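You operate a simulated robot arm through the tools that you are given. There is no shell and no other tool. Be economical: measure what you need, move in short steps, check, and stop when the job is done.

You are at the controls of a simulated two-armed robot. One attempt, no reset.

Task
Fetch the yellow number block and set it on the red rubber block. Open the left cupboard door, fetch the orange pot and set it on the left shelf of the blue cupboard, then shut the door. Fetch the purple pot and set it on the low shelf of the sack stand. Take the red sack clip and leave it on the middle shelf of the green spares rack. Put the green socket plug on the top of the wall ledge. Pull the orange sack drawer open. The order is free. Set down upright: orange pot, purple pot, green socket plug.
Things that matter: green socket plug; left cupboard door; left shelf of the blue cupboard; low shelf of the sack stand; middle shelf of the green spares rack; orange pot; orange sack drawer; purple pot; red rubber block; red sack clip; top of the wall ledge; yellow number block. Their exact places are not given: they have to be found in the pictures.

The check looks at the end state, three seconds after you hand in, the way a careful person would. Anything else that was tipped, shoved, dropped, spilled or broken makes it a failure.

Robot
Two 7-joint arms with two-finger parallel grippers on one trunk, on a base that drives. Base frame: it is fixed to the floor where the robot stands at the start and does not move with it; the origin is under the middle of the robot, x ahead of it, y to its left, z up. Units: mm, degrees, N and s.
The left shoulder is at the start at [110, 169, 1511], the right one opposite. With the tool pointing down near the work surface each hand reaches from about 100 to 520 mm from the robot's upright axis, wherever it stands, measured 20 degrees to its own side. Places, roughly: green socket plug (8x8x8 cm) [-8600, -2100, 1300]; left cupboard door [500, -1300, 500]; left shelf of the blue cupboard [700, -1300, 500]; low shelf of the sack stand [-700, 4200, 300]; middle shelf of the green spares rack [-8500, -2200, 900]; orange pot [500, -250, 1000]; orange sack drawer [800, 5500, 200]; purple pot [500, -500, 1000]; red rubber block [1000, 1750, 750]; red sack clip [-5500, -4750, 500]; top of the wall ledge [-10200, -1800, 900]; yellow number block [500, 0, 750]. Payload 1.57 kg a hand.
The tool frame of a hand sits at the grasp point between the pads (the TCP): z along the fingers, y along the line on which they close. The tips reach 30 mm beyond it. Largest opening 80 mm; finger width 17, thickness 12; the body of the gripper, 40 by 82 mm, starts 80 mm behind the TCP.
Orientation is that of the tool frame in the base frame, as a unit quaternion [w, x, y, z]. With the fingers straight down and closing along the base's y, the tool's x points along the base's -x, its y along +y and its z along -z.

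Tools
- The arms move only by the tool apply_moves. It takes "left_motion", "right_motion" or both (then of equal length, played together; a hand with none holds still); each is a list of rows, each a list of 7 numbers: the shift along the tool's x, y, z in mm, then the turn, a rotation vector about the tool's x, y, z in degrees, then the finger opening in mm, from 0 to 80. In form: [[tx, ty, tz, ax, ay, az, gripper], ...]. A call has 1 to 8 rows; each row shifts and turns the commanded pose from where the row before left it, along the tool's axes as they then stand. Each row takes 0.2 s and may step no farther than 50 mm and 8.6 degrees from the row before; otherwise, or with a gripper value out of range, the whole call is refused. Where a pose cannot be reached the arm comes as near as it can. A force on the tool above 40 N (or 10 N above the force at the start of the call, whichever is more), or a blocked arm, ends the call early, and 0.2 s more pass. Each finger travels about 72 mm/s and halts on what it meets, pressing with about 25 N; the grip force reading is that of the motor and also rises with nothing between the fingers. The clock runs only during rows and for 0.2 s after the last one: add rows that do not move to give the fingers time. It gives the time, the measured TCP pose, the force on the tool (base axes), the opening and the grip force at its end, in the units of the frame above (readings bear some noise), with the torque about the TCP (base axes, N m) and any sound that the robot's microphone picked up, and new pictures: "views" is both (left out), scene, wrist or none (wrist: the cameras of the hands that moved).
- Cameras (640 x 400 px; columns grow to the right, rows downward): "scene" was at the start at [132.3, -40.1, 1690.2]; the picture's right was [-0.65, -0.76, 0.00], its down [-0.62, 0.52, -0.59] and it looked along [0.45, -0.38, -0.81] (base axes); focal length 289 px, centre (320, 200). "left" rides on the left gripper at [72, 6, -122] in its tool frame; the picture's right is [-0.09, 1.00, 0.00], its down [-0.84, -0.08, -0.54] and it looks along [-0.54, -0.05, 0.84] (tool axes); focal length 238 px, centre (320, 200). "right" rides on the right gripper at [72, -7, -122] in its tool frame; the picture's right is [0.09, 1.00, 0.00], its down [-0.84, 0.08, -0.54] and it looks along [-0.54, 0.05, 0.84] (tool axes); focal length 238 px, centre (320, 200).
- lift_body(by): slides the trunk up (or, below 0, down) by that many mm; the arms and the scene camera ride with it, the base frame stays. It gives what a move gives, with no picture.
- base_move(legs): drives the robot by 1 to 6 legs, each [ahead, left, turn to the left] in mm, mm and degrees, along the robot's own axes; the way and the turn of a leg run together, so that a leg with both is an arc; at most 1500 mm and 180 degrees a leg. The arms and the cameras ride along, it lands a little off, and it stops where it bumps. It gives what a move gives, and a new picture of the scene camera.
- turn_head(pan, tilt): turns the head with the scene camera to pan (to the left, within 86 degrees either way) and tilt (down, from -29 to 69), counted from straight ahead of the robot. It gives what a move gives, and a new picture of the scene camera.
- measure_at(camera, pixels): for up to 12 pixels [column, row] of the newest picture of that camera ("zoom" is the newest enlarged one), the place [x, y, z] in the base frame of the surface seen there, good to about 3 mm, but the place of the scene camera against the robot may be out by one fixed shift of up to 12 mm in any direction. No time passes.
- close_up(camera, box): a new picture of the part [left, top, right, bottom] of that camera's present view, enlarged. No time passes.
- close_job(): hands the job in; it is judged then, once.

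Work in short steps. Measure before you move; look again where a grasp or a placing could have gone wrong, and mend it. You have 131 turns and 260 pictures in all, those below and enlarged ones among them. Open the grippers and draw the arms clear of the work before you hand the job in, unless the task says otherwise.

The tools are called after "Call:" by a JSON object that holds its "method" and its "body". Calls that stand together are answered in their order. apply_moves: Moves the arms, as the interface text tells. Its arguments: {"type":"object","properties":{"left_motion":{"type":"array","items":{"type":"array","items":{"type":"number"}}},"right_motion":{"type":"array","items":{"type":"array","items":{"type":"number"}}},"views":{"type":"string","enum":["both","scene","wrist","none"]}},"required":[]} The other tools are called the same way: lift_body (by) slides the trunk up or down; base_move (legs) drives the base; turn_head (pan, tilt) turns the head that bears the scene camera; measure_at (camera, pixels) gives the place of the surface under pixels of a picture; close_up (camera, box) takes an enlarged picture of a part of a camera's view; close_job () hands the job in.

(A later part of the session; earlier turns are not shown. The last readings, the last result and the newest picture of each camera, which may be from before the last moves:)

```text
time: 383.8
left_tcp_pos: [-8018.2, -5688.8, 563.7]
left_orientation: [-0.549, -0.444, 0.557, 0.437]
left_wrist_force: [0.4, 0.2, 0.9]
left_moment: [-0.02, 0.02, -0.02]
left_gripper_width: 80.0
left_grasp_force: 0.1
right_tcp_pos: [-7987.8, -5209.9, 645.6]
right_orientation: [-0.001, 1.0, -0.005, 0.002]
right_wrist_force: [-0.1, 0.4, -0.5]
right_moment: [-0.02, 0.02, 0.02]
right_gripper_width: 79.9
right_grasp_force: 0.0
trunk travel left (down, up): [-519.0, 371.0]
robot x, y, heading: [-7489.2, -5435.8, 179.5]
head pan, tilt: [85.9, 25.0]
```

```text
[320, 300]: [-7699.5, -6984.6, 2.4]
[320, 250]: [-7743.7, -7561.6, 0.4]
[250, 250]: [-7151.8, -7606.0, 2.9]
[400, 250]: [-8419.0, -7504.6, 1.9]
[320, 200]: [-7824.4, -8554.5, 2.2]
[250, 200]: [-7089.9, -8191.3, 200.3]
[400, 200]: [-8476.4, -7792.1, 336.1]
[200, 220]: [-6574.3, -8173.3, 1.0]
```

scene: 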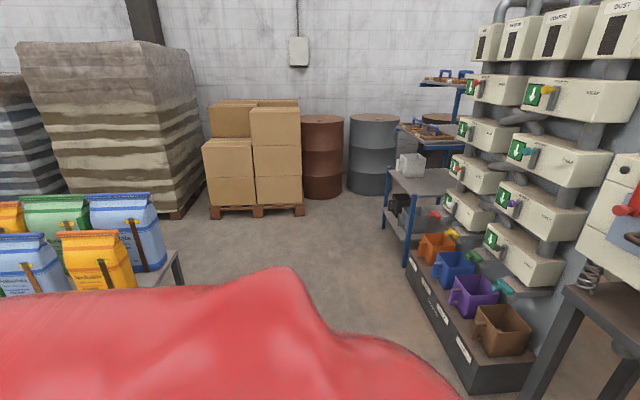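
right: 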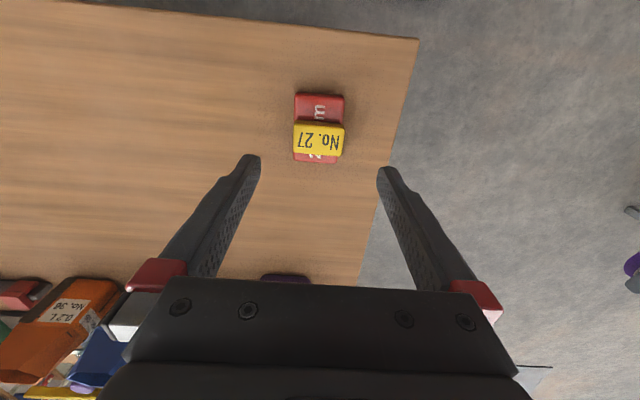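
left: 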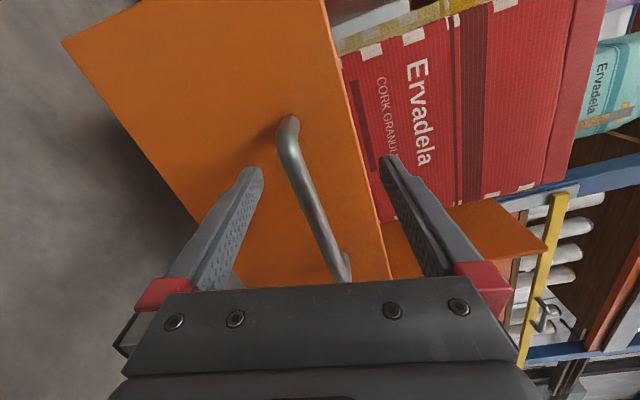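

I turn to face the bench from the south, back up a bit and shift east to x≈−5500.

Call:
{"method": "base_move", "body": {"legs": [[0, 0, -90], [-260, 0, 0], [0, -950, 0], [0, -900, 0]]}}

Call:
{"method": "turn_head", "body": {"pan": 0, "tilt": 35}}

Call:
{"method": "close_up", "body": {"camera": "scene", "box": [100, 100, 540, 375]}}

Call:
{"method": "measure_at", "body": {"camera": "scene", "pixels": [[320, 200], [320, 250], [250, 220], [400, 220], [320, 300], [200, 200], [450, 200]]}}

```text
time: 398.4
left_tcp_pos: [-5890.6, -5192.7, 563.5]
left_orientation: [-0.076, 0.083, 0.707, 0.698]
left_wrist_force: [1.3, 0.4, 0.4]
left_moment: [0.0, -0.01, 0.01]
left_gripper_width: 80.2
left_grasp_force: 0.0
right_tcp_pos: [-5412.0, -5226.4, 644.9]
right_orientation: [-0.001, -0.702, 0.712, -0.002]
right_wrist_force: [0.1, 0.2, -0.2]
right_moment: [-0.01, -0.01, 0.01]
right_gripper_width: 79.9
right_grasp_force: 0.1
trunk travel left (down, up): [-519.0, 371.0]
robot x, y, heading: [-5646.0, -5726.3, 89.6]
head pan, tilt: [85.9, 25.0]
```

scene: 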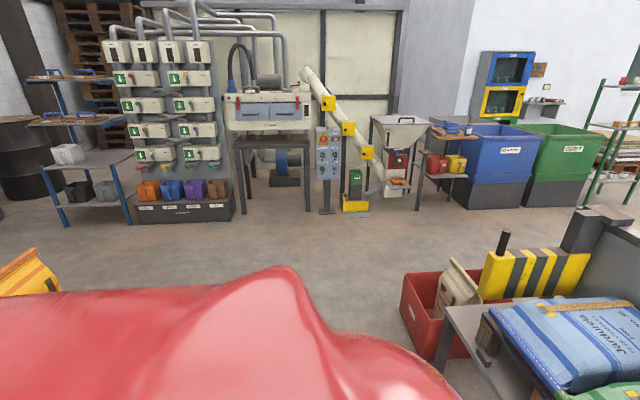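

```text
time: 400.0
left_tcp_pos: [-5891.1, -5193.7, 563.7]
left_orientation: [-0.077, 0.082, 0.708, 0.697]
left_wrist_force: [0.4, -0.2, -0.6]
left_moment: [0.02, -0.01, -0.01]
left_gripper_width: 79.9
left_grasp_force: 0.0
right_tcp_pos: [-5411.5, -5226.9, 645.7]
right_orientation: [-0.002, -0.702, 0.713, -0.002]
right_wrist_force: [-0.7, -0.2, 0.5]
right_moment: [-0.02, 0.01, 0.03]
right_gripper_width: 80.1
right_grasp_force: 0.1
trunk travel left (down, up): [-519.0, 371.0]
robot x, y, heading: [-5645.1, -5727.4, 89.4]
head pan, tilt: [0.0, 35.0]
```

scene: 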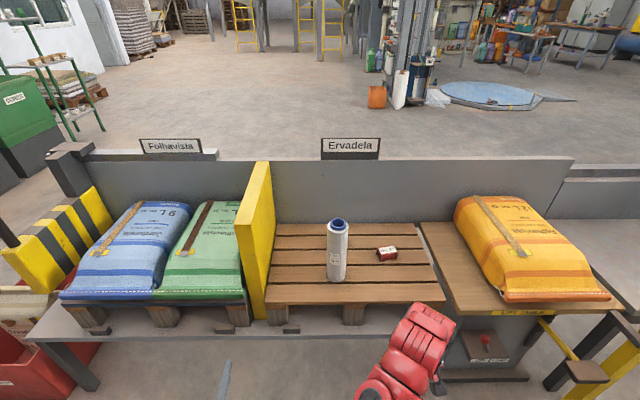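

```text
1.45 times, centred on (320, 238) of scene
```

zoom: 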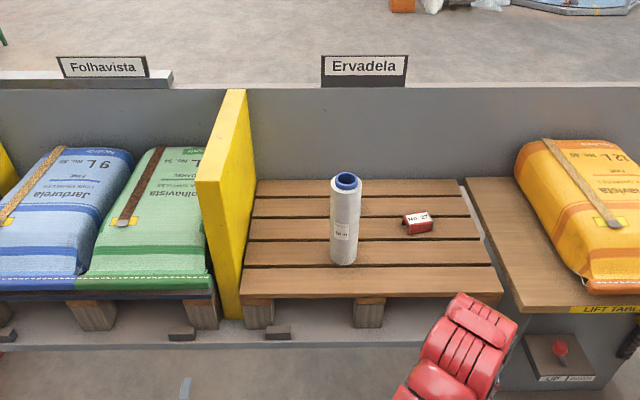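

```text
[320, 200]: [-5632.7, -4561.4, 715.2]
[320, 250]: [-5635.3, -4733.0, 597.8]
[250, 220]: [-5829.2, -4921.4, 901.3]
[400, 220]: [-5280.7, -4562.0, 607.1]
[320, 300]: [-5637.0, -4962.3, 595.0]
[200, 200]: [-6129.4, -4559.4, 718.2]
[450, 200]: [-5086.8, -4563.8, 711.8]
```

The red clip is on the pallet at (387,254) beside a white roll. I measure it, and pitch the right hand 45° forward meanwhile.

Call:
{"method": "measure_at", "body": {"camera": "zoom", "pixels": [[403, 225], [434, 232], [418, 215], [403, 212], [432, 218], [410, 234], [420, 226], [362, 230], [345, 265], [400, 300], [300, 340], [420, 245]]}}

Call:
{"method": "apply_moves", "body": {"right_motion": [[0, 0, 0, 0, -8.5, 0, 80], [0, 0, 0, 0, -8.5, 0, 80], [0, 0, 0, 0, -8.5, 0, 80], [0, 0, 0, 0, -8.5, 0, 80], [0, 0, 0, 0, -8.5, 0, 80], [0, 0, 0, 0, -5, 0, 80]], "views": "wrist"}}

```text
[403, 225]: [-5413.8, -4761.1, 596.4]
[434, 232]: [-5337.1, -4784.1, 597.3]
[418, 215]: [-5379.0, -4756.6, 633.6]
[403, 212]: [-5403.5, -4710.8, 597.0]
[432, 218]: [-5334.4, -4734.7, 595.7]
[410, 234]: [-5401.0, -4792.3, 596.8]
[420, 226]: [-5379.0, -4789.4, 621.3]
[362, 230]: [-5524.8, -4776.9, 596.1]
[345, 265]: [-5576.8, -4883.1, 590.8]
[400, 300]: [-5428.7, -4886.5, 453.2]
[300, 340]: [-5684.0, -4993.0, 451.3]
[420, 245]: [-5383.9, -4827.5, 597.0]
```

```text
time: 401.4
left_tcp_pos: [-5891.4, -5193.8, 563.1]
left_orientation: [-0.077, 0.082, 0.708, 0.698]
left_wrist_force: [-0.7, 0.5, 0.2]
left_moment: [-0.01, 0.0, 0.0]
left_gripper_width: 79.9
left_grasp_force: 0.1
right_tcp_pos: [-5411.4, -5226.4, 645.4]
right_orientation: [0.288, -0.642, 0.652, 0.281]
right_wrist_force: [0.3, 0.3, -0.8]
right_moment: [-0.03, -0.01, 0.02]
right_gripper_width: 80.2
right_grasp_force: 0.0
trunk travel left (down, up): [-519.0, 371.0]
robot x, y, heading: [-5641.8, -5723.0, 89.2]
head pan, tilt: [0.0, 35.0]
```

right: 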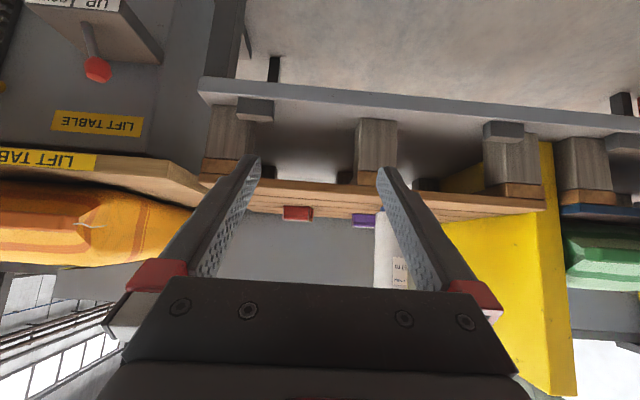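

Clip centre ≈(−5371,−4765), z 597–634. I drive ahead 250 and right 40, then check with the wrist camera.

Call:
{"method": "base_move", "body": {"legs": [[250, -40, 0.6]]}}

Call:
{"method": "close_up", "body": {"camera": "right", "box": [0, 0, 640, 400]}}

```text
time: 403.2
left_tcp_pos: [-5858.7, -4976.7, 562.4]
left_orientation: [-0.079, 0.077, 0.708, 0.698]
left_wrist_force: [0.0, 0.3, 0.3]
left_moment: [-0.02, 0.0, -0.01]
left_gripper_width: 79.9
left_grasp_force: 0.1
right_tcp_pos: [-5379.0, -4999.5, 645.7]
right_orientation: [0.285, -0.646, 0.649, 0.282]
right_wrist_force: [0.3, -0.4, -0.1]
right_moment: [0.02, -0.02, 0.01]
right_gripper_width: 80.0
right_grasp_force: 0.1
trunk travel left (down, up): [-519.0, 371.0]
robot x, y, heading: [-5605.5, -5499.1, 89.7]
head pan, tilt: [0.0, 35.0]
stopped in leg 1: the force on the tool passed its limit at 142 N (the readings are from after the stop); the commanded pose is now the measured one
```

scene: 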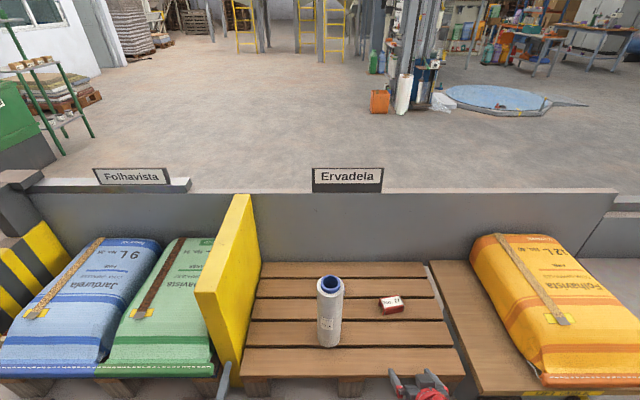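

```text
1.00 times, centred on (320, 200) of right (not enlarged: the box is as wide or as high as the picture)
```

zoom: 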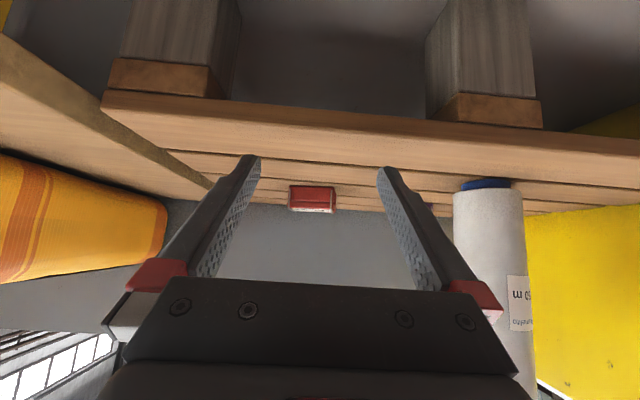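

The left hand bumped the shelf/pallet edge. I pull the left hand back and measure the clip in the right camera view.

Call:
{"method": "measure_at", "body": {"camera": "zoom", "pixels": [[292, 190], [332, 190], [312, 200], [312, 190], [312, 209], [290, 205], [334, 206], [460, 210]]}}

Call:
{"method": "apply_moves", "body": {"left_motion": [[0, 0, -30, 0, 0, 0, 80], [0, 0, -40, 0, 0, 0, 80], [0, 0, -40, 0, 0, 0, 80], [0, 0, -40, 0, 0, 0, 80]], "views": "none"}}

Call:
{"method": "close_up", "body": {"camera": "scene", "box": [0, 160, 480, 400]}}

```text
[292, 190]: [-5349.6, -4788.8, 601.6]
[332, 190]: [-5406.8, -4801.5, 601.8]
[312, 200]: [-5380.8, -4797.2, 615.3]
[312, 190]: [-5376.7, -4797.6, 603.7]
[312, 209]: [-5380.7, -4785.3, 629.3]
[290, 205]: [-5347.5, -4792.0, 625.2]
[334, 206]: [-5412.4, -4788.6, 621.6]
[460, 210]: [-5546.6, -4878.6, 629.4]
```

```text
time: 404.2
left_tcp_pos: [-5857.6, -5127.7, 564.3]
left_orientation: [-0.08, 0.079, 0.707, 0.698]
left_wrist_force: [0.1, -0.4, -0.3]
left_moment: [-0.03, 0.04, -0.04]
left_gripper_width: 79.9
left_grasp_force: 0.2
right_tcp_pos: [-5378.3, -5001.0, 645.3]
right_orientation: [0.285, -0.646, 0.65, 0.282]
right_wrist_force: [0.1, 0.2, 0.1]
right_moment: [0.02, 0.0, -0.02]
right_gripper_width: 80.2
right_grasp_force: 0.0
trunk travel left (down, up): [-519.0, 371.0]
robot x, y, heading: [-5608.1, -5502.2, 90.1]
head pan, tilt: [0.0, 35.0]
```

```text
1.33 times, centred on (240, 280) of scene
```

zoom: 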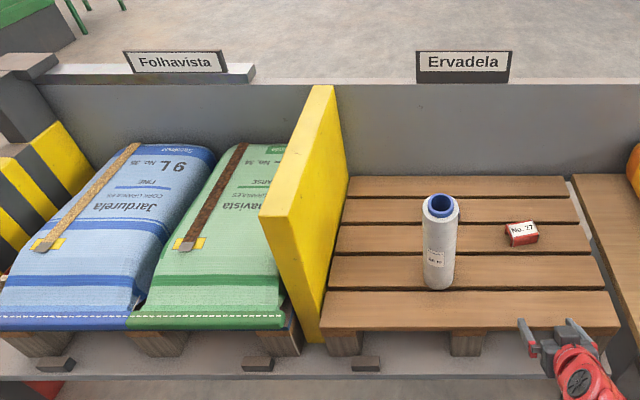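

Nothing was disturbed. Clip spans x −5412..−5347 with front at y≈−4795. I reach with the arm to it and close.

Call:
{"method": "apply_moves", "body": {"right_motion": [[-22.4, 0.5, 29, 0, 0, 0, 80], [-22.4, 0.5, 29, 0, 0, 0, 80], [-22.4, 0, 29, 0, 0, 0, 80], [-22.4, 0, 29, 0, 0, 0, 80], [-22.4, 0, 29, 0, 0, 0, 80], [-22.4, 0, 29, 0, 0, 0, 80], [0, 0, 0, 0, 0, 0, 40], [0, 0, 0, 0, 0, 0, 40]], "views": "both"}}

```text
time: 406.0
left_tcp_pos: [-5857.2, -5126.2, 564.5]
left_orientation: [-0.079, 0.078, 0.708, 0.698]
left_wrist_force: [-0.2, -0.1, 0.0]
left_moment: [-0.03, -0.01, -0.01]
left_gripper_width: 79.9
left_grasp_force: 0.0
right_tcp_pos: [-5380.5, -4781.8, 625.9]
right_orientation: [0.286, -0.646, 0.649, 0.282]
right_wrist_force: [-0.3, -0.2, 1.2]
right_moment: [0.06, -0.06, 0.0]
right_gripper_width: 72.1
right_grasp_force: 24.7
trunk travel left (down, up): [-519.0, 371.0]
robot x, y, heading: [-5605.8, -5502.3, 89.7]
head pan, tilt: [0.0, 35.0]
```

scene: 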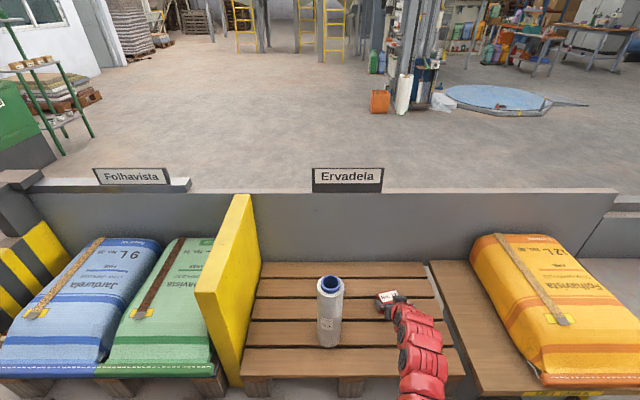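
right: 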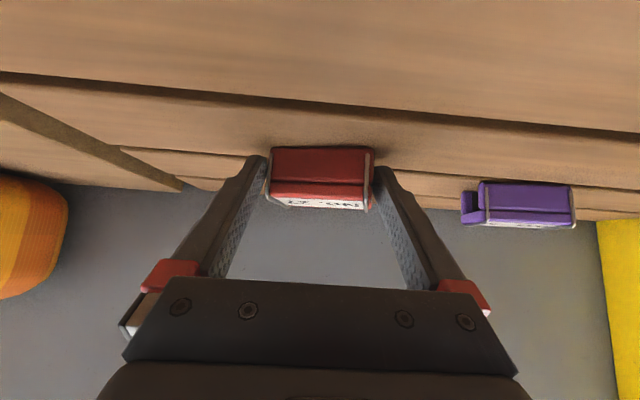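

Clip gripped (72 mm). I raise it, and zoom on the green rack visible at upper left (50,90).

Call:
{"method": "apply_moves", "body": {"right_motion": [[-22, 0, -20, 0, 0, 0, 40], [-22, 0, -20, 0, 0, 0, 40], [-15, 0, -14, 0, 0, 0, 40]], "views": "none"}}

Call:
{"method": "base_move", "body": {"legs": [[-330, 0, 0], [0, 950, 0], [0, 950, 0], [900, 0, 0], [900, 0, 0], [0, 0, 60]]}}

Call:
{"method": "turn_head", "body": {"pan": 0, "tilt": 20}}

Call:
{"method": "measure_at", "body": {"camera": "scene", "pixels": [[320, 300], [320, 250], [320, 200], [320, 150], [250, 200], [390, 200], [250, 150], [390, 150], [450, 200], [190, 200], [450, 150], [190, 150]]}}

```text
time: 406.8
left_tcp_pos: [-5857.6, -5127.4, 563.0]
left_orientation: [-0.078, 0.078, 0.708, 0.698]
left_wrist_force: [-0.1, -0.5, -0.9]
left_moment: [0.0, -0.01, 0.02]
left_gripper_width: 80.3
left_grasp_force: 0.0
right_tcp_pos: [-5379.6, -4780.1, 707.0]
right_orientation: [0.285, -0.646, 0.649, 0.283]
right_wrist_force: [0.0, -0.5, 0.3]
right_moment: [-0.01, -0.03, 0.02]
right_gripper_width: 71.8
right_grasp_force: 24.9
trunk travel left (down, up): [-519.0, 371.0]
robot x, y, heading: [-5603.6, -5498.2, 89.7]
head pan, tilt: [0.0, 35.0]
```

```text
time: 429.4
left_tcp_pos: [-7893.5, -4016.7, 563.5]
left_orientation: [-0.407, -0.274, 0.658, 0.572]
left_wrist_force: [-0.4, 0.0, -0.8]
left_moment: [0.02, 0.0, 0.03]
left_gripper_width: 79.8
left_grasp_force: 0.1
right_tcp_pos: [-7933.5, -3428.2, 706.4]
right_orientation: [-0.113, 0.879, -0.256, -0.385]
right_wrist_force: [0.3, 0.0, -0.5]
right_moment: [-0.02, -0.01, -0.01]
right_gripper_width: 70.1
right_grasp_force: 25.2
trunk travel left (down, up): [-519.0, 371.0]
robot x, y, heading: [-7440.4, -4002.2, 147.7]
head pan, tilt: [0.0, 35.0]
```

scene: 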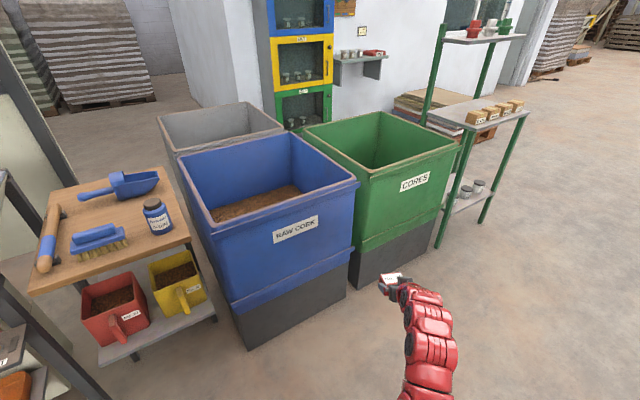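

```text
time: 430.1
left_tcp_pos: [-7892.6, -4017.5, 564.2]
left_orientation: [-0.407, -0.274, 0.657, 0.572]
left_wrist_force: [-0.3, 0.4, 0.0]
left_moment: [-0.01, -0.02, 0.0]
left_gripper_width: 80.0
left_grasp_force: 0.1
right_tcp_pos: [-7934.0, -3428.3, 706.2]
right_orientation: [-0.113, 0.88, -0.255, -0.385]
right_wrist_force: [0.3, 1.0, 0.0]
right_moment: [-0.02, 0.0, 0.02]
right_gripper_width: 69.9
right_grasp_force: 24.9
trunk travel left (down, up): [-519.0, 371.0]
robot x, y, heading: [-7443.9, -4001.0, 147.6]
head pan, tilt: [0.0, 20.0]
```

scene: 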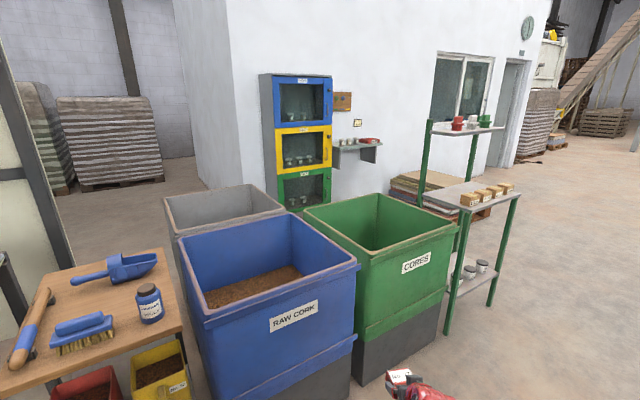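

```text
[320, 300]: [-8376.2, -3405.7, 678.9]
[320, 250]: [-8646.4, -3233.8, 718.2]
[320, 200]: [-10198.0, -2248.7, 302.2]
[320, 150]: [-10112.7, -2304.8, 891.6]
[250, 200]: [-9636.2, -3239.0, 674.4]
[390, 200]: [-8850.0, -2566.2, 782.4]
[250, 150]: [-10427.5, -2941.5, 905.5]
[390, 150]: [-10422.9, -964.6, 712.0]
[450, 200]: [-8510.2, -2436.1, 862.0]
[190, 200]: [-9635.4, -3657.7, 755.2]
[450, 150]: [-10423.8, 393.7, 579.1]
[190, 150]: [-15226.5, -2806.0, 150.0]
```

The green rack is at right: middle shelf with wood blocks, top shelf with red, white and green plugs; the wall ledge is at (358,145). I zoom and measure.

Call:
{"method": "close_up", "body": {"camera": "scene", "box": [400, 90, 540, 340]}}

Call:
{"method": "measure_at", "body": {"camera": "scene", "pixels": [[428, 193], [458, 208], [520, 195], [470, 184], [440, 195], [486, 120], [472, 122], [457, 125], [432, 130], [503, 129], [475, 132], [447, 325]]}}

Call:
{"method": "measure_at", "body": {"camera": "scene", "pixels": [[345, 150], [375, 146], [358, 146], [338, 147], [382, 144], [355, 140], [368, 140], [360, 148], [400, 180], [450, 200], [520, 192]]}}

```text
1.60 times, centred on (470, 215) of scene
```

zoom: 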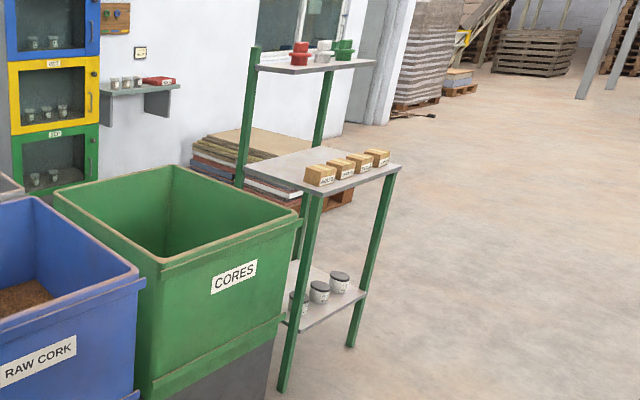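

```text
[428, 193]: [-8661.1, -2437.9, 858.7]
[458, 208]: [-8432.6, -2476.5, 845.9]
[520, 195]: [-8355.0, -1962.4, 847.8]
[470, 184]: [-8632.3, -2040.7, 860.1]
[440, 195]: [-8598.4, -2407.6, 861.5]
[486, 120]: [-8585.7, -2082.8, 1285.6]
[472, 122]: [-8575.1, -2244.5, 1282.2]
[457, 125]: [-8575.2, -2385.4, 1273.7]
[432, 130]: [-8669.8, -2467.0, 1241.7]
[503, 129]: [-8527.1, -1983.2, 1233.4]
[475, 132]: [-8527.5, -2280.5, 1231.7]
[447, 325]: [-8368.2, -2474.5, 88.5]
```

```text
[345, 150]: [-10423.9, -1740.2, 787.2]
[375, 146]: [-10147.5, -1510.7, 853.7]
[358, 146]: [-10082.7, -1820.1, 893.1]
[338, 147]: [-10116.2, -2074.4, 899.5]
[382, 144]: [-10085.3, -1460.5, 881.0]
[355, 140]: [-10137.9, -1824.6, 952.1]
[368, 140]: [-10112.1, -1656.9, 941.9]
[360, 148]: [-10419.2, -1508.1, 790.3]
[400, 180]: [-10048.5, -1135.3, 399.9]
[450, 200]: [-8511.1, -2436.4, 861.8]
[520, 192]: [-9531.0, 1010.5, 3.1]
```

Free spot for the clip: behind/left on the middle shelf (z≈860) near (−8530,−2425). I turn to heading 180, go north in front of the rack, raise the trunk, and unroll the left hand.

Call:
{"method": "base_move", "body": {"legs": [[-80, 0, 0], [0, 0, 32.3], [0, -1330, 0]]}}

Call:
{"method": "lift_body", "body": {"by": 235}}

Call:
{"method": "apply_moves", "body": {"left_motion": [[0, 0, 0, 0, 0, -8.5, 80], [0, 0, 0, 0, 0, -8.5, 80], [0, 0, 0, 0, 0, -8.5, 80], [0, 0, 0, 0, 0, -8.5, 80], [0, 0, 0, 0, 0, -8.5, 80], [0, 0, 0, 0, 0, -8.5, 80], [0, 0, 0, 0, 0, -8.5, 80], [0, 0, 0, 0, 0, -8.5, 80]], "views": "none"}}

Call:
{"method": "turn_head", "body": {"pan": -5, "tilt": 28}}

Call:
{"method": "close_up", "body": {"camera": "scene", "box": [160, 60, 480, 260]}}

Call:
{"method": "close_up", "body": {"camera": "right", "box": [0, 0, 640, 400]}}

```text
time: 439.0
left_tcp_pos: [-7757.1, -2990.9, 564.1]
left_orientation: [0.554, 0.45, -0.552, -0.432]
left_wrist_force: [-0.4, -0.8, -0.8]
left_moment: [-0.01, -0.02, 0.01]
left_gripper_width: 80.3
left_grasp_force: 0.0
right_tcp_pos: [-8114.1, -2518.1, 705.4]
right_orientation: [0.001, 0.916, 0.006, -0.402]
right_wrist_force: [-0.9, -0.3, -0.6]
right_moment: [-0.01, -0.01, -0.01]
right_gripper_width: 69.9
right_grasp_force: 25.2
trunk travel left (down, up): [-519.0, 371.0]
robot x, y, heading: [-7390.2, -2736.9, -179.3]
head pan, tilt: [0.0, 20.0]
```

scene: 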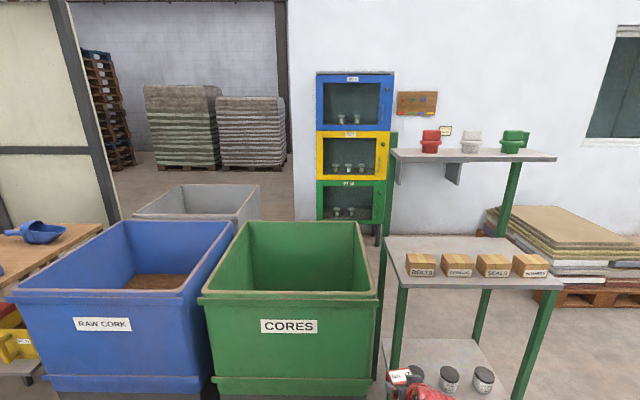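

```text
time: 441.4
left_tcp_pos: [-7756.5, -2990.6, 797.5]
left_orientation: [0.553, 0.45, -0.551, -0.432]
left_wrist_force: [0.3, 0.4, -0.7]
left_moment: [0.02, 0.0, 0.0]
left_gripper_width: 80.2
left_grasp_force: 0.0
right_tcp_pos: [-8113.3, -2519.4, 942.2]
right_orientation: [0.001, 0.916, 0.006, -0.401]
right_wrist_force: [-0.4, 0.1, -0.1]
right_moment: [-0.01, 0.0, -0.03]
right_gripper_width: 69.8
right_grasp_force: 24.9
trunk travel left (down, up): [-754.0, 136.0]
robot x, y, heading: [-7389.7, -2735.4, -178.6]
head pan, tilt: [0.0, 20.0]
```

```text
time: 443.2
left_tcp_pos: [-7758.1, -2989.8, 798.6]
left_orientation: [0.217, 0.682, -0.205, -0.668]
left_wrist_force: [0.0, -0.3, -0.2]
left_moment: [-0.01, 0.0, 0.01]
left_gripper_width: 80.1
left_grasp_force: 0.1
right_tcp_pos: [-8113.6, -2518.9, 941.4]
right_orientation: [0.001, 0.916, 0.006, -0.401]
right_wrist_force: [-0.1, -0.4, -1.3]
right_moment: [0.01, -0.02, 0.0]
right_gripper_width: 69.7
right_grasp_force: 25.0
trunk travel left (down, up): [-754.0, 136.0]
robot x, y, heading: [-7390.7, -2727.8, -179.0]
head pan, tilt: [0.0, 20.0]
```

```text
time: 443.9
left_tcp_pos: [-7756.4, -2989.7, 797.5]
left_orientation: [0.218, 0.681, -0.206, -0.668]
left_wrist_force: [0.3, -0.1, -0.2]
left_moment: [0.0, 0.01, -0.02]
left_gripper_width: 80.1
left_grasp_force: 0.0
right_tcp_pos: [-8112.8, -2518.9, 941.0]
right_orientation: [0.001, 0.916, 0.007, -0.401]
right_wrist_force: [1.3, 0.2, 0.1]
right_moment: [-0.01, -0.01, 0.0]
right_gripper_width: 69.6
right_grasp_force: 25.1
trunk travel left (down, up): [-754.0, 136.0]
robot x, y, heading: [-7389.0, -2732.4, -179.2]
head pan, tilt: [-5.0, 28.0]
```

scene: 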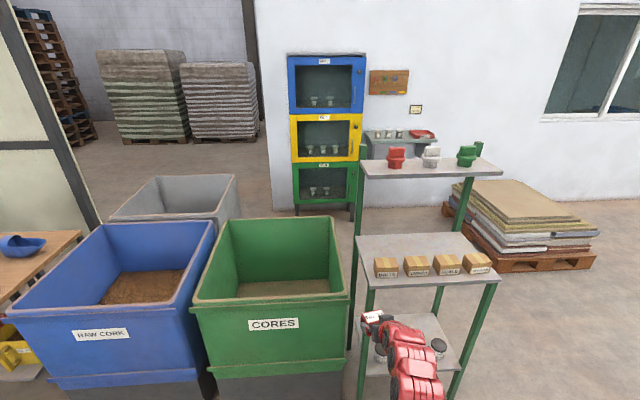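

```text
2.00 times, centred on (320, 160) of scene
```

zoom: 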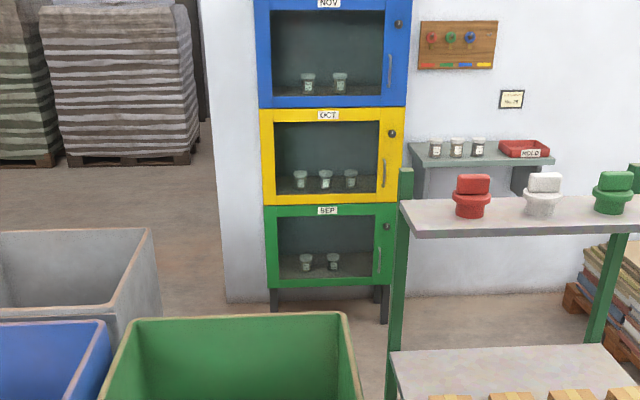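

```text
1.00 times, centred on (320, 200) of right (not enlarged: the box is as wide or as high as the picture)
```

zoom: 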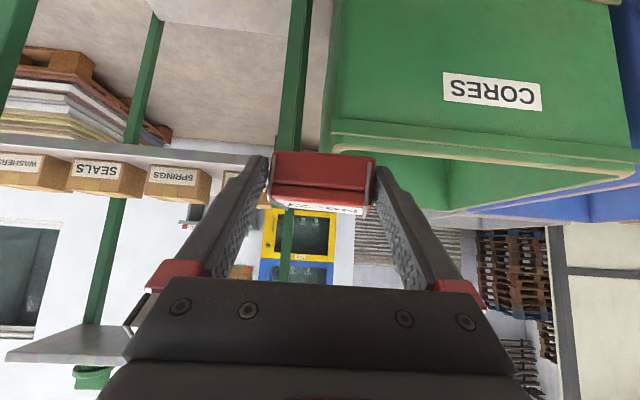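

I measure the shelf's free corner and plugs, drive part of the way (still short of the shelf), and finish unrolling the left hand.

Call:
{"method": "measure_at", "body": {"camera": "scene", "pixels": [[358, 240], [374, 270], [376, 258], [366, 284], [365, 250], [400, 250], [460, 235], [467, 155], [467, 164], [459, 160], [475, 160], [467, 148]]}}

Call:
{"method": "base_move", "body": {"legs": [[190, -94, -0.8]]}}

Call:
{"method": "apply_moves", "body": {"left_motion": [[0, 0, 0, 0, 0, -8.5, 80], [0, 0, 0, 0, 0, -8.5, 80], [0, 0, 0, 0, 0, -5, 80]], "views": "scene"}}

```text
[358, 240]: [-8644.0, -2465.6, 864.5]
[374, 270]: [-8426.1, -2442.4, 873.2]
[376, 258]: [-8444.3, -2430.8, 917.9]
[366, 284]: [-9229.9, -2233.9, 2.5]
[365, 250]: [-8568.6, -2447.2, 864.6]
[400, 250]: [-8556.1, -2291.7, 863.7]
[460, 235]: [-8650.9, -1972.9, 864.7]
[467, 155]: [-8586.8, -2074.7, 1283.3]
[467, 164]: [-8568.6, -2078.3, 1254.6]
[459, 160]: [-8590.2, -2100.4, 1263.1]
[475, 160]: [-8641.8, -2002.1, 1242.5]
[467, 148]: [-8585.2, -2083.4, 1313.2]
```

```text
time: 445.6
left_tcp_pos: [-7951.4, -2891.3, 800.0]
left_orientation: [0.213, 0.68, -0.21, -0.67]
left_wrist_force: [-0.9, -0.2, -1.0]
left_moment: [0.0, 0.0, 0.0]
left_gripper_width: 79.9
left_grasp_force: 0.0
right_tcp_pos: [-8302.0, -2416.2, 940.1]
right_orientation: [-0.001, 0.916, 0.0, -0.401]
right_wrist_force: [0.0, -0.3, -1.5]
right_moment: [0.0, -0.04, 0.02]
right_gripper_width: 69.6
right_grasp_force: 24.5
trunk travel left (down, up): [-754.0, 136.0]
robot x, y, heading: [-7581.5, -2637.7, -180.0]
head pan, tilt: [-5.0, 28.0]
```

scene: 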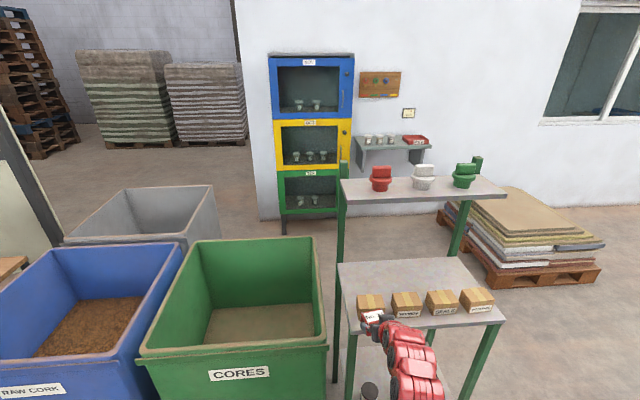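

```text
time: 446.4
left_tcp_pos: [-7951.1, -2892.1, 798.0]
left_orientation: [0.08, 0.708, -0.076, -0.698]
left_wrist_force: [0.0, -0.9, -0.6]
left_moment: [-0.01, 0.02, -0.02]
left_gripper_width: 80.1
left_grasp_force: 0.1
right_tcp_pos: [-8303.4, -2416.4, 941.9]
right_orientation: [-0.001, 0.916, 0.0, -0.401]
right_wrist_force: [0.1, -0.6, -1.0]
right_moment: [0.0, -0.02, -0.04]
right_gripper_width: 69.8
right_grasp_force: 25.1
trunk travel left (down, up): [-754.0, 136.0]
robot x, y, heading: [-7576.2, -2640.1, -180.0]
head pan, tilt: [-5.0, 28.0]
```

scene: 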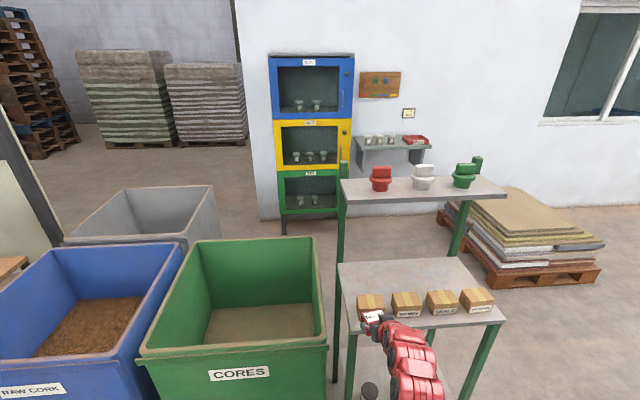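

The leftmost box (top z≈918) is in front, so I go over it and place behind at x≈−8620, y≈−2390. I raise, lift the left hand clear of the bin, and drive in.

Call:
{"method": "lift_body", "body": {"by": 30}}

Call:
{"method": "apply_moves", "body": {"left_motion": [[-45, 0, 0, 0, 0, 0, 80], [-45, 0, 0, 0, 0, 0, 80], [-45, 0, 0, 0, 0, 0, 80], [-45, 0, 0, 0, 0, 0, 80]], "views": "none"}}

Call:
{"method": "base_move", "body": {"legs": [[0, -26, 0], [305, 0, 0]]}}

Call:
{"method": "close_up", "body": {"camera": "right", "box": [0, 0, 640, 400]}}

```text
time: 447.1
left_tcp_pos: [-7951.1, -2893.4, 827.8]
left_orientation: [0.082, 0.708, -0.075, -0.698]
left_wrist_force: [-0.3, 0.1, -0.3]
left_moment: [0.01, 0.01, 0.0]
left_gripper_width: 80.0
left_grasp_force: 0.1
right_tcp_pos: [-8302.9, -2416.6, 969.7]
right_orientation: [-0.002, 0.917, 0.0, -0.4]
right_wrist_force: [0.3, 0.2, 0.1]
right_moment: [0.01, -0.02, -0.01]
right_gripper_width: 69.6
right_grasp_force: 25.3
trunk travel left (down, up): [-784.0, 106.0]
robot x, y, heading: [-7580.6, -2640.0, -179.8]
head pan, tilt: [-5.0, 28.0]
```

```text
time: 448.2
left_tcp_pos: [-7970.4, -2780.2, 1022.5]
left_orientation: [0.016, -0.667, 0.186, 0.722]
left_wrist_force: [0.3, 0.4, 0.1]
left_moment: [0.03, -0.04, 0.01]
left_gripper_width: 79.8
left_grasp_force: 0.2
right_tcp_pos: [-8302.6, -2416.7, 969.6]
right_orientation: [-0.001, 0.917, 0.0, -0.4]
right_wrist_force: [0.4, 0.6, -0.5]
right_moment: [-0.02, 0.0, 0.03]
right_gripper_width: 69.7
right_grasp_force: 25.0
trunk travel left (down, up): [-784.0, 106.0]
robot x, y, heading: [-7579.3, -2639.1, -180.1]
head pan, tilt: [-5.0, 28.0]
stopped in row 4 (left hand): the arm was blocked; the commanded pose is now the measured one
```

```text
time: 450.7
left_tcp_pos: [-8272.8, -2752.7, 1022.3]
left_orientation: [0.019, -0.669, 0.186, 0.719]
left_wrist_force: [0.3, -0.3, -0.3]
left_moment: [0.02, -0.01, 0.0]
left_gripper_width: 79.9
left_grasp_force: 0.0
right_tcp_pos: [-8607.2, -2392.9, 971.3]
right_orientation: [-0.001, 0.916, 0.001, -0.401]
right_wrist_force: [-0.5, 0.1, -0.5]
right_moment: [-0.01, -0.03, 0.0]
right_gripper_width: 69.8
right_grasp_force: 24.6
trunk travel left (down, up): [-784.0, 106.0]
robot x, y, heading: [-7882.5, -2611.2, -179.8]
head pan, tilt: [-5.0, 28.0]
```

scene: 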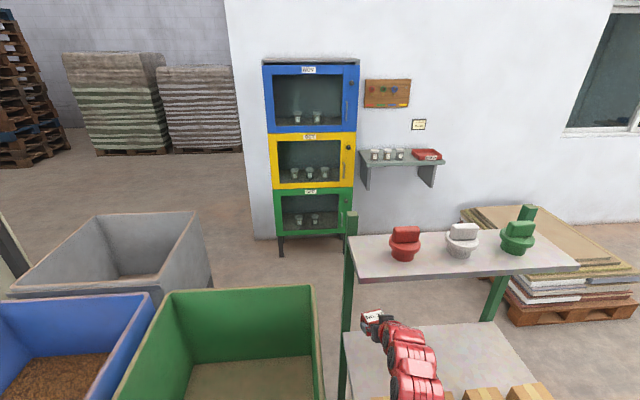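

```text
1.00 times, centred on (320, 200) of right (not enlarged: the box is as wide or as high as the picture)
```

zoom: 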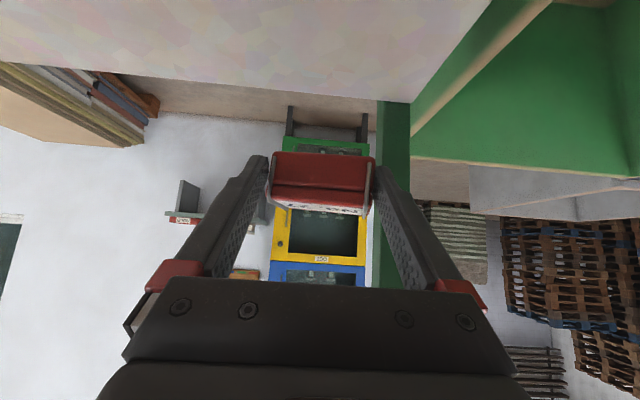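

Positioned behind the boxes. I lower with force stop, release, and retreat back-up along the finger direction.

Call:
{"method": "apply_moves", "body": {"right_motion": [[25.8, 0, 23.7, 0, 0, 0, 40], [25.8, 0, 23.7, 0, 0, 0, 40], [2.2, 0, 2, 0, 0, 0, 40], [1.5, 0, 1.4, 0, 0, 0, 40], [1.5, 0, 1.4, 0, 0, 0, 40], [1.1, 0, 1, 0, 0, 0, 40], [1.1, 0, 1, 0, 0, 0, 40], [1.1, 0, 1, 0, 0, 0, 40]], "views": "wrist"}}

Call:
{"method": "close_up", "body": {"camera": "scene", "box": [320, 180, 600, 400]}}

Call:
{"method": "measure_at", "body": {"camera": "scene", "pixels": [[506, 225], [532, 225], [505, 240], [530, 240], [517, 246], [518, 228], [363, 153], [400, 153], [375, 152], [398, 152], [415, 156], [443, 154]]}}

```text
time: 452.4
left_tcp_pos: [-8274.0, -2752.9, 1023.9]
left_orientation: [0.018, -0.666, 0.188, 0.721]
left_wrist_force: [-0.3, -0.6, -0.1]
left_moment: [-0.04, 0.03, 0.0]
left_gripper_width: 80.2
left_grasp_force: 0.1
right_tcp_pos: [-8610.4, -2393.6, 897.4]
right_orientation: [-0.001, 0.914, 0.001, -0.406]
right_wrist_force: [1.6, -1.7, 16.3]
right_moment: [-0.05, -2.62, -0.11]
right_gripper_width: 69.7
right_grasp_force: 24.8
trunk travel left (down, up): [-784.0, 106.0]
robot x, y, heading: [-7884.7, -2611.7, -179.5]
head pan, tilt: [-5.0, 28.0]
stopped in row 8 (right hand): the force on the tool passed its limit at 43 N (the readings are from after the stop); the commanded pose is now the measured one
```

right: 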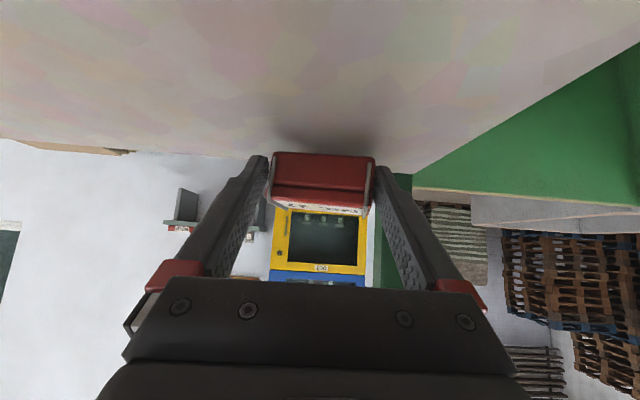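

```text
1.82 times, centred on (460, 290) of scene
```

zoom: 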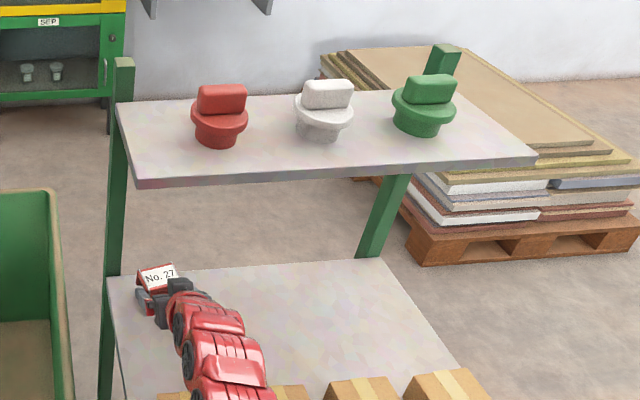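

```text
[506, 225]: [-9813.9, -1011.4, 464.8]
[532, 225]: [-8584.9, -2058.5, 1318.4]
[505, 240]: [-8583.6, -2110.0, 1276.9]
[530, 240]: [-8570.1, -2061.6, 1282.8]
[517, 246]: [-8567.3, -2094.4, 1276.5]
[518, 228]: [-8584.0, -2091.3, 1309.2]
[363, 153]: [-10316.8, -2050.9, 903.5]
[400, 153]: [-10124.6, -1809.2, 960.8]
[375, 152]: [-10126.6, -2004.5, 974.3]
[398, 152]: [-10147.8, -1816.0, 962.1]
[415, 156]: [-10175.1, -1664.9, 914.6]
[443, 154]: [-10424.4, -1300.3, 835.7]
```

The moment shows the camera housing touching the box behind, not the clip. I go up 4, ahead 22, then lower to contact, release, rise vertically and retreat.

Call:
{"method": "apply_moves", "body": {"right_motion": [[-3.7, 0, -3.4, 0, 0, 0, 40], [-14.9, 0, 16.2, 0, 0, 0, 40], [3.7, 0, 3.4, 0, 0, 0, 40], [1.5, 0, 1.4, 0, 0, 0, 40], [1.5, 0, 1.4, 0, 0, 0, 40], [1.1, 0, 1, 0, 0, 0, 40], [1.1, 0, 1, 0, 0, 0, 40], [1.1, 0, 1, 0, 0, 0, 40]], "views": "none"}}

Call:
{"method": "apply_moves", "body": {"right_motion": [[0, 0, 0, 0, 0, 0, 80], [0, 0, 0, 0, 0, 0, 80], [-14.7, 0, -13.5, 0, 0, 0, 80], [-29.4, 0, -27, 0, 0, 0, 80], [-29.4, 0, -27, 0, 0, 0, 80], [-29.4, 0, -27, 0, 0, 0, 80]], "views": "wrist"}}

Call:
{"method": "base_move", "body": {"legs": [[-420, 0, 0]]}}

Call:
{"method": "close_up", "body": {"camera": "scene", "box": [320, 130, 540, 340]}}

```text
time: 454.2
left_tcp_pos: [-8273.1, -2752.0, 1022.8]
left_orientation: [0.02, -0.667, 0.188, 0.72]
left_wrist_force: [0.2, -0.1, 0.2]
left_moment: [0.01, 0.01, 0.02]
left_gripper_width: 80.0
left_grasp_force: 0.1
right_tcp_pos: [-8631.5, -2393.7, 887.1]
right_orientation: [-0.002, 0.913, 0.001, -0.407]
right_wrist_force: [-1.7, -1.8, 11.1]
right_moment: [0.34, 0.27, 0.08]
right_gripper_width: 69.2
right_grasp_force: 24.4
trunk travel left (down, up): [-784.0, 106.0]
robot x, y, heading: [-7883.1, -2614.2, -179.7]
head pan, tilt: [-5.0, 28.0]
```

```text
time: 455.6
left_tcp_pos: [-8272.4, -2753.0, 1022.1]
left_orientation: [0.018, -0.668, 0.188, 0.72]
left_wrist_force: [0.0, -0.1, -0.9]
left_moment: [-0.01, 0.02, 0.0]
left_gripper_width: 80.0
left_grasp_force: 0.1
right_tcp_pos: [-8631.8, -2393.9, 1027.6]
right_orientation: [-0.001, 0.914, 0.002, -0.405]
right_wrist_force: [0.2, 1.0, -0.4]
right_moment: [-0.01, 0.01, 0.01]
right_gripper_width: 80.0
right_grasp_force: 0.1
trunk travel left (down, up): [-784.0, 106.0]
robot x, y, heading: [-7882.8, -2613.2, -179.7]
head pan, tilt: [-5.0, 28.0]
```

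right: 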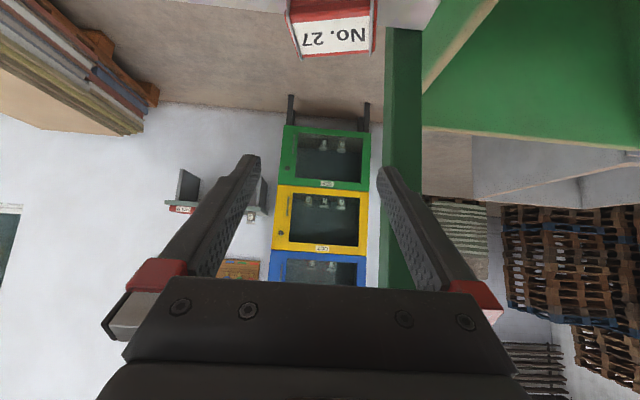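

```text
time: 458.2
left_tcp_pos: [-7847.8, -2749.8, 1022.9]
left_orientation: [0.02, -0.668, 0.19, 0.72]
left_wrist_force: [-0.3, 0.5, -0.4]
left_moment: [0.02, -0.01, -0.01]
left_gripper_width: 80.0
left_grasp_force: 0.1
right_tcp_pos: [-8205.7, -2391.2, 1028.8]
right_orientation: [-0.002, 0.915, 0.001, -0.404]
right_wrist_force: [0.3, -0.1, -0.5]
right_moment: [-0.03, -0.01, 0.0]
right_gripper_width: 79.9
right_grasp_force: 0.0
trunk travel left (down, up): [-784.0, 106.0]
robot x, y, heading: [-7457.7, -2613.9, -179.6]
head pan, tilt: [-5.0, 28.0]
```

scene: 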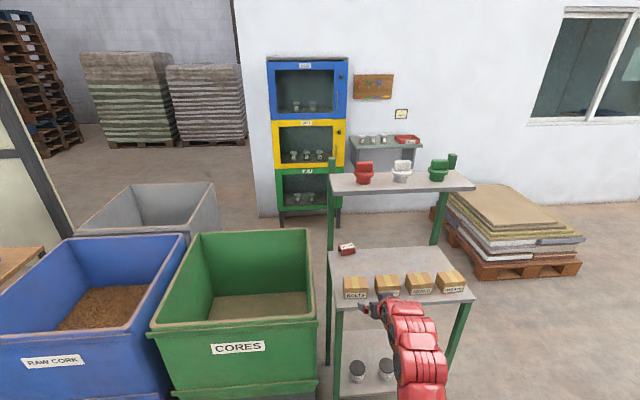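

```text
1.90 times, centred on (430, 235) of scene
```

zoom: 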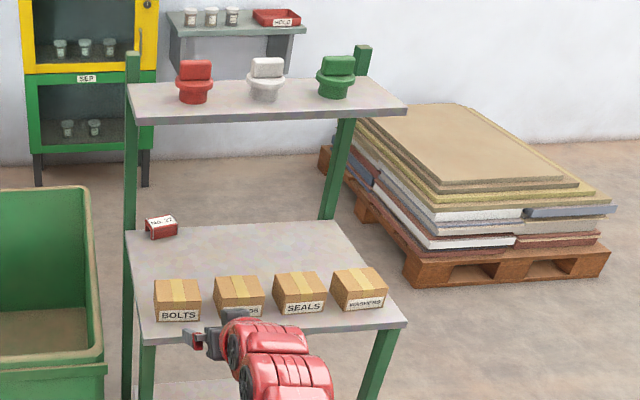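

The clip lies on the middle shelf. Now the green plug: I raise trunk and right hand to tab height and line up with y≈−2085, stopping short.

Call:
{"method": "lift_body", "body": {"by": 100}}

Call:
{"method": "apply_moves", "body": {"right_motion": [[-33, 0, -30.5, 0, 0, 0, 80], [-33, 0, -30.5, 0, 0, 0, 80], [-33, 0, -30.5, 0, 0, 0, 80], [-33, 0, -30.5, 0, 0, 0, 80]], "views": "none"}}

Call:
{"method": "base_move", "body": {"legs": [[0, -306, 0], [215, 0, 0]]}}

Call:
{"method": "close_up", "body": {"camera": "right", "box": [0, 0, 640, 400]}}

Call:
{"method": "measure_at", "body": {"camera": "zoom", "pixels": [[320, 120], [300, 120], [340, 120], [320, 140], [320, 160], [300, 160], [340, 160], [320, 180], [300, 180], [340, 180], [280, 150], [360, 150]]}}

```text
time: 459.6
left_tcp_pos: [-7848.4, -2751.5, 1122.6]
left_orientation: [0.02, -0.667, 0.191, 0.72]
left_wrist_force: [-0.1, 0.3, -0.4]
left_moment: [0.0, 0.01, 0.0]
left_gripper_width: 79.9
left_grasp_force: 0.1
right_tcp_pos: [-8206.3, -2390.9, 1127.8]
right_orientation: [-0.002, 0.915, 0.0, -0.405]
right_wrist_force: [0.2, -0.2, -1.0]
right_moment: [0.01, 0.0, 0.0]
right_gripper_width: 80.2
right_grasp_force: 0.1
trunk travel left (down, up): [-884.0, 6.0]
robot x, y, heading: [-7459.5, -2613.2, -179.8]
head pan, tilt: [-5.0, 28.0]
```

```text
time: 460.6
left_tcp_pos: [-7847.0, -2750.6, 1122.6]
left_orientation: [0.02, -0.668, 0.189, 0.72]
left_wrist_force: [-0.3, 0.6, 0.7]
left_moment: [0.02, 0.02, 0.0]
left_gripper_width: 80.0
left_grasp_force: 0.1
right_tcp_pos: [-8205.1, -2394.1, 1308.5]
right_orientation: [-0.001, 0.915, 0.001, -0.404]
right_wrist_force: [-0.6, -0.7, 0.5]
right_moment: [-0.01, -0.01, 0.02]
right_gripper_width: 80.1
right_grasp_force: 0.0
trunk travel left (down, up): [-884.0, 6.0]
robot x, y, heading: [-7459.4, -2612.3, -179.7]
head pan, tilt: [-5.0, 28.0]
```

```text
time: 463.9
left_tcp_pos: [-8064.7, -2441.5, 1123.0]
left_orientation: [0.019, -0.666, 0.19, 0.721]
left_wrist_force: [0.5, 0.2, 0.2]
left_moment: [0.0, 0.04, 0.01]
left_gripper_width: 80.1
left_grasp_force: 0.0
right_tcp_pos: [-8419.2, -2083.1, 1308.0]
right_orientation: [-0.001, 0.914, 0.0, -0.405]
right_wrist_force: [0.8, 0.0, -0.1]
right_moment: [0.02, 0.01, -0.01]
right_gripper_width: 80.2
right_grasp_force: 0.0
trunk travel left (down, up): [-884.0, 6.0]
robot x, y, heading: [-7675.1, -2305.1, -180.0]
head pan, tilt: [-5.0, 28.0]
```

scene: 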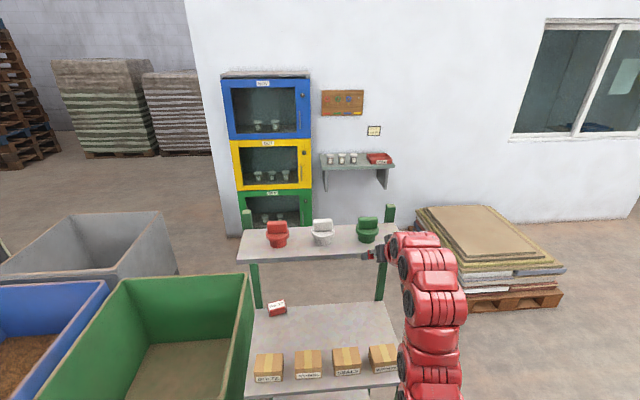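

```text
1.00 times, centred on (320, 200) of right (not enlarged: the box is as wide or as high as the picture)
```

zoom: 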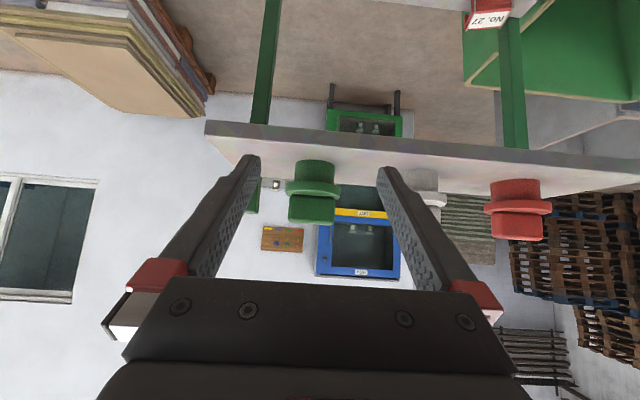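

```text
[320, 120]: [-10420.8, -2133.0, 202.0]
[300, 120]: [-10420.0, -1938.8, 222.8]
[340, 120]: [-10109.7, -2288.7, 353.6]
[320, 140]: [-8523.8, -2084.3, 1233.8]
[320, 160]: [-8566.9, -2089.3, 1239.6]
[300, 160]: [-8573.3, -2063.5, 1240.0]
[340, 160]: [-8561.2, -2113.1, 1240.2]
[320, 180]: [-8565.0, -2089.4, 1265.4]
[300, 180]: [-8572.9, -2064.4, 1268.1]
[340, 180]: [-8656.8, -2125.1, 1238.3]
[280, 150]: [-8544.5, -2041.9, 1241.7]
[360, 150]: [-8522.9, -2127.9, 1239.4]
```

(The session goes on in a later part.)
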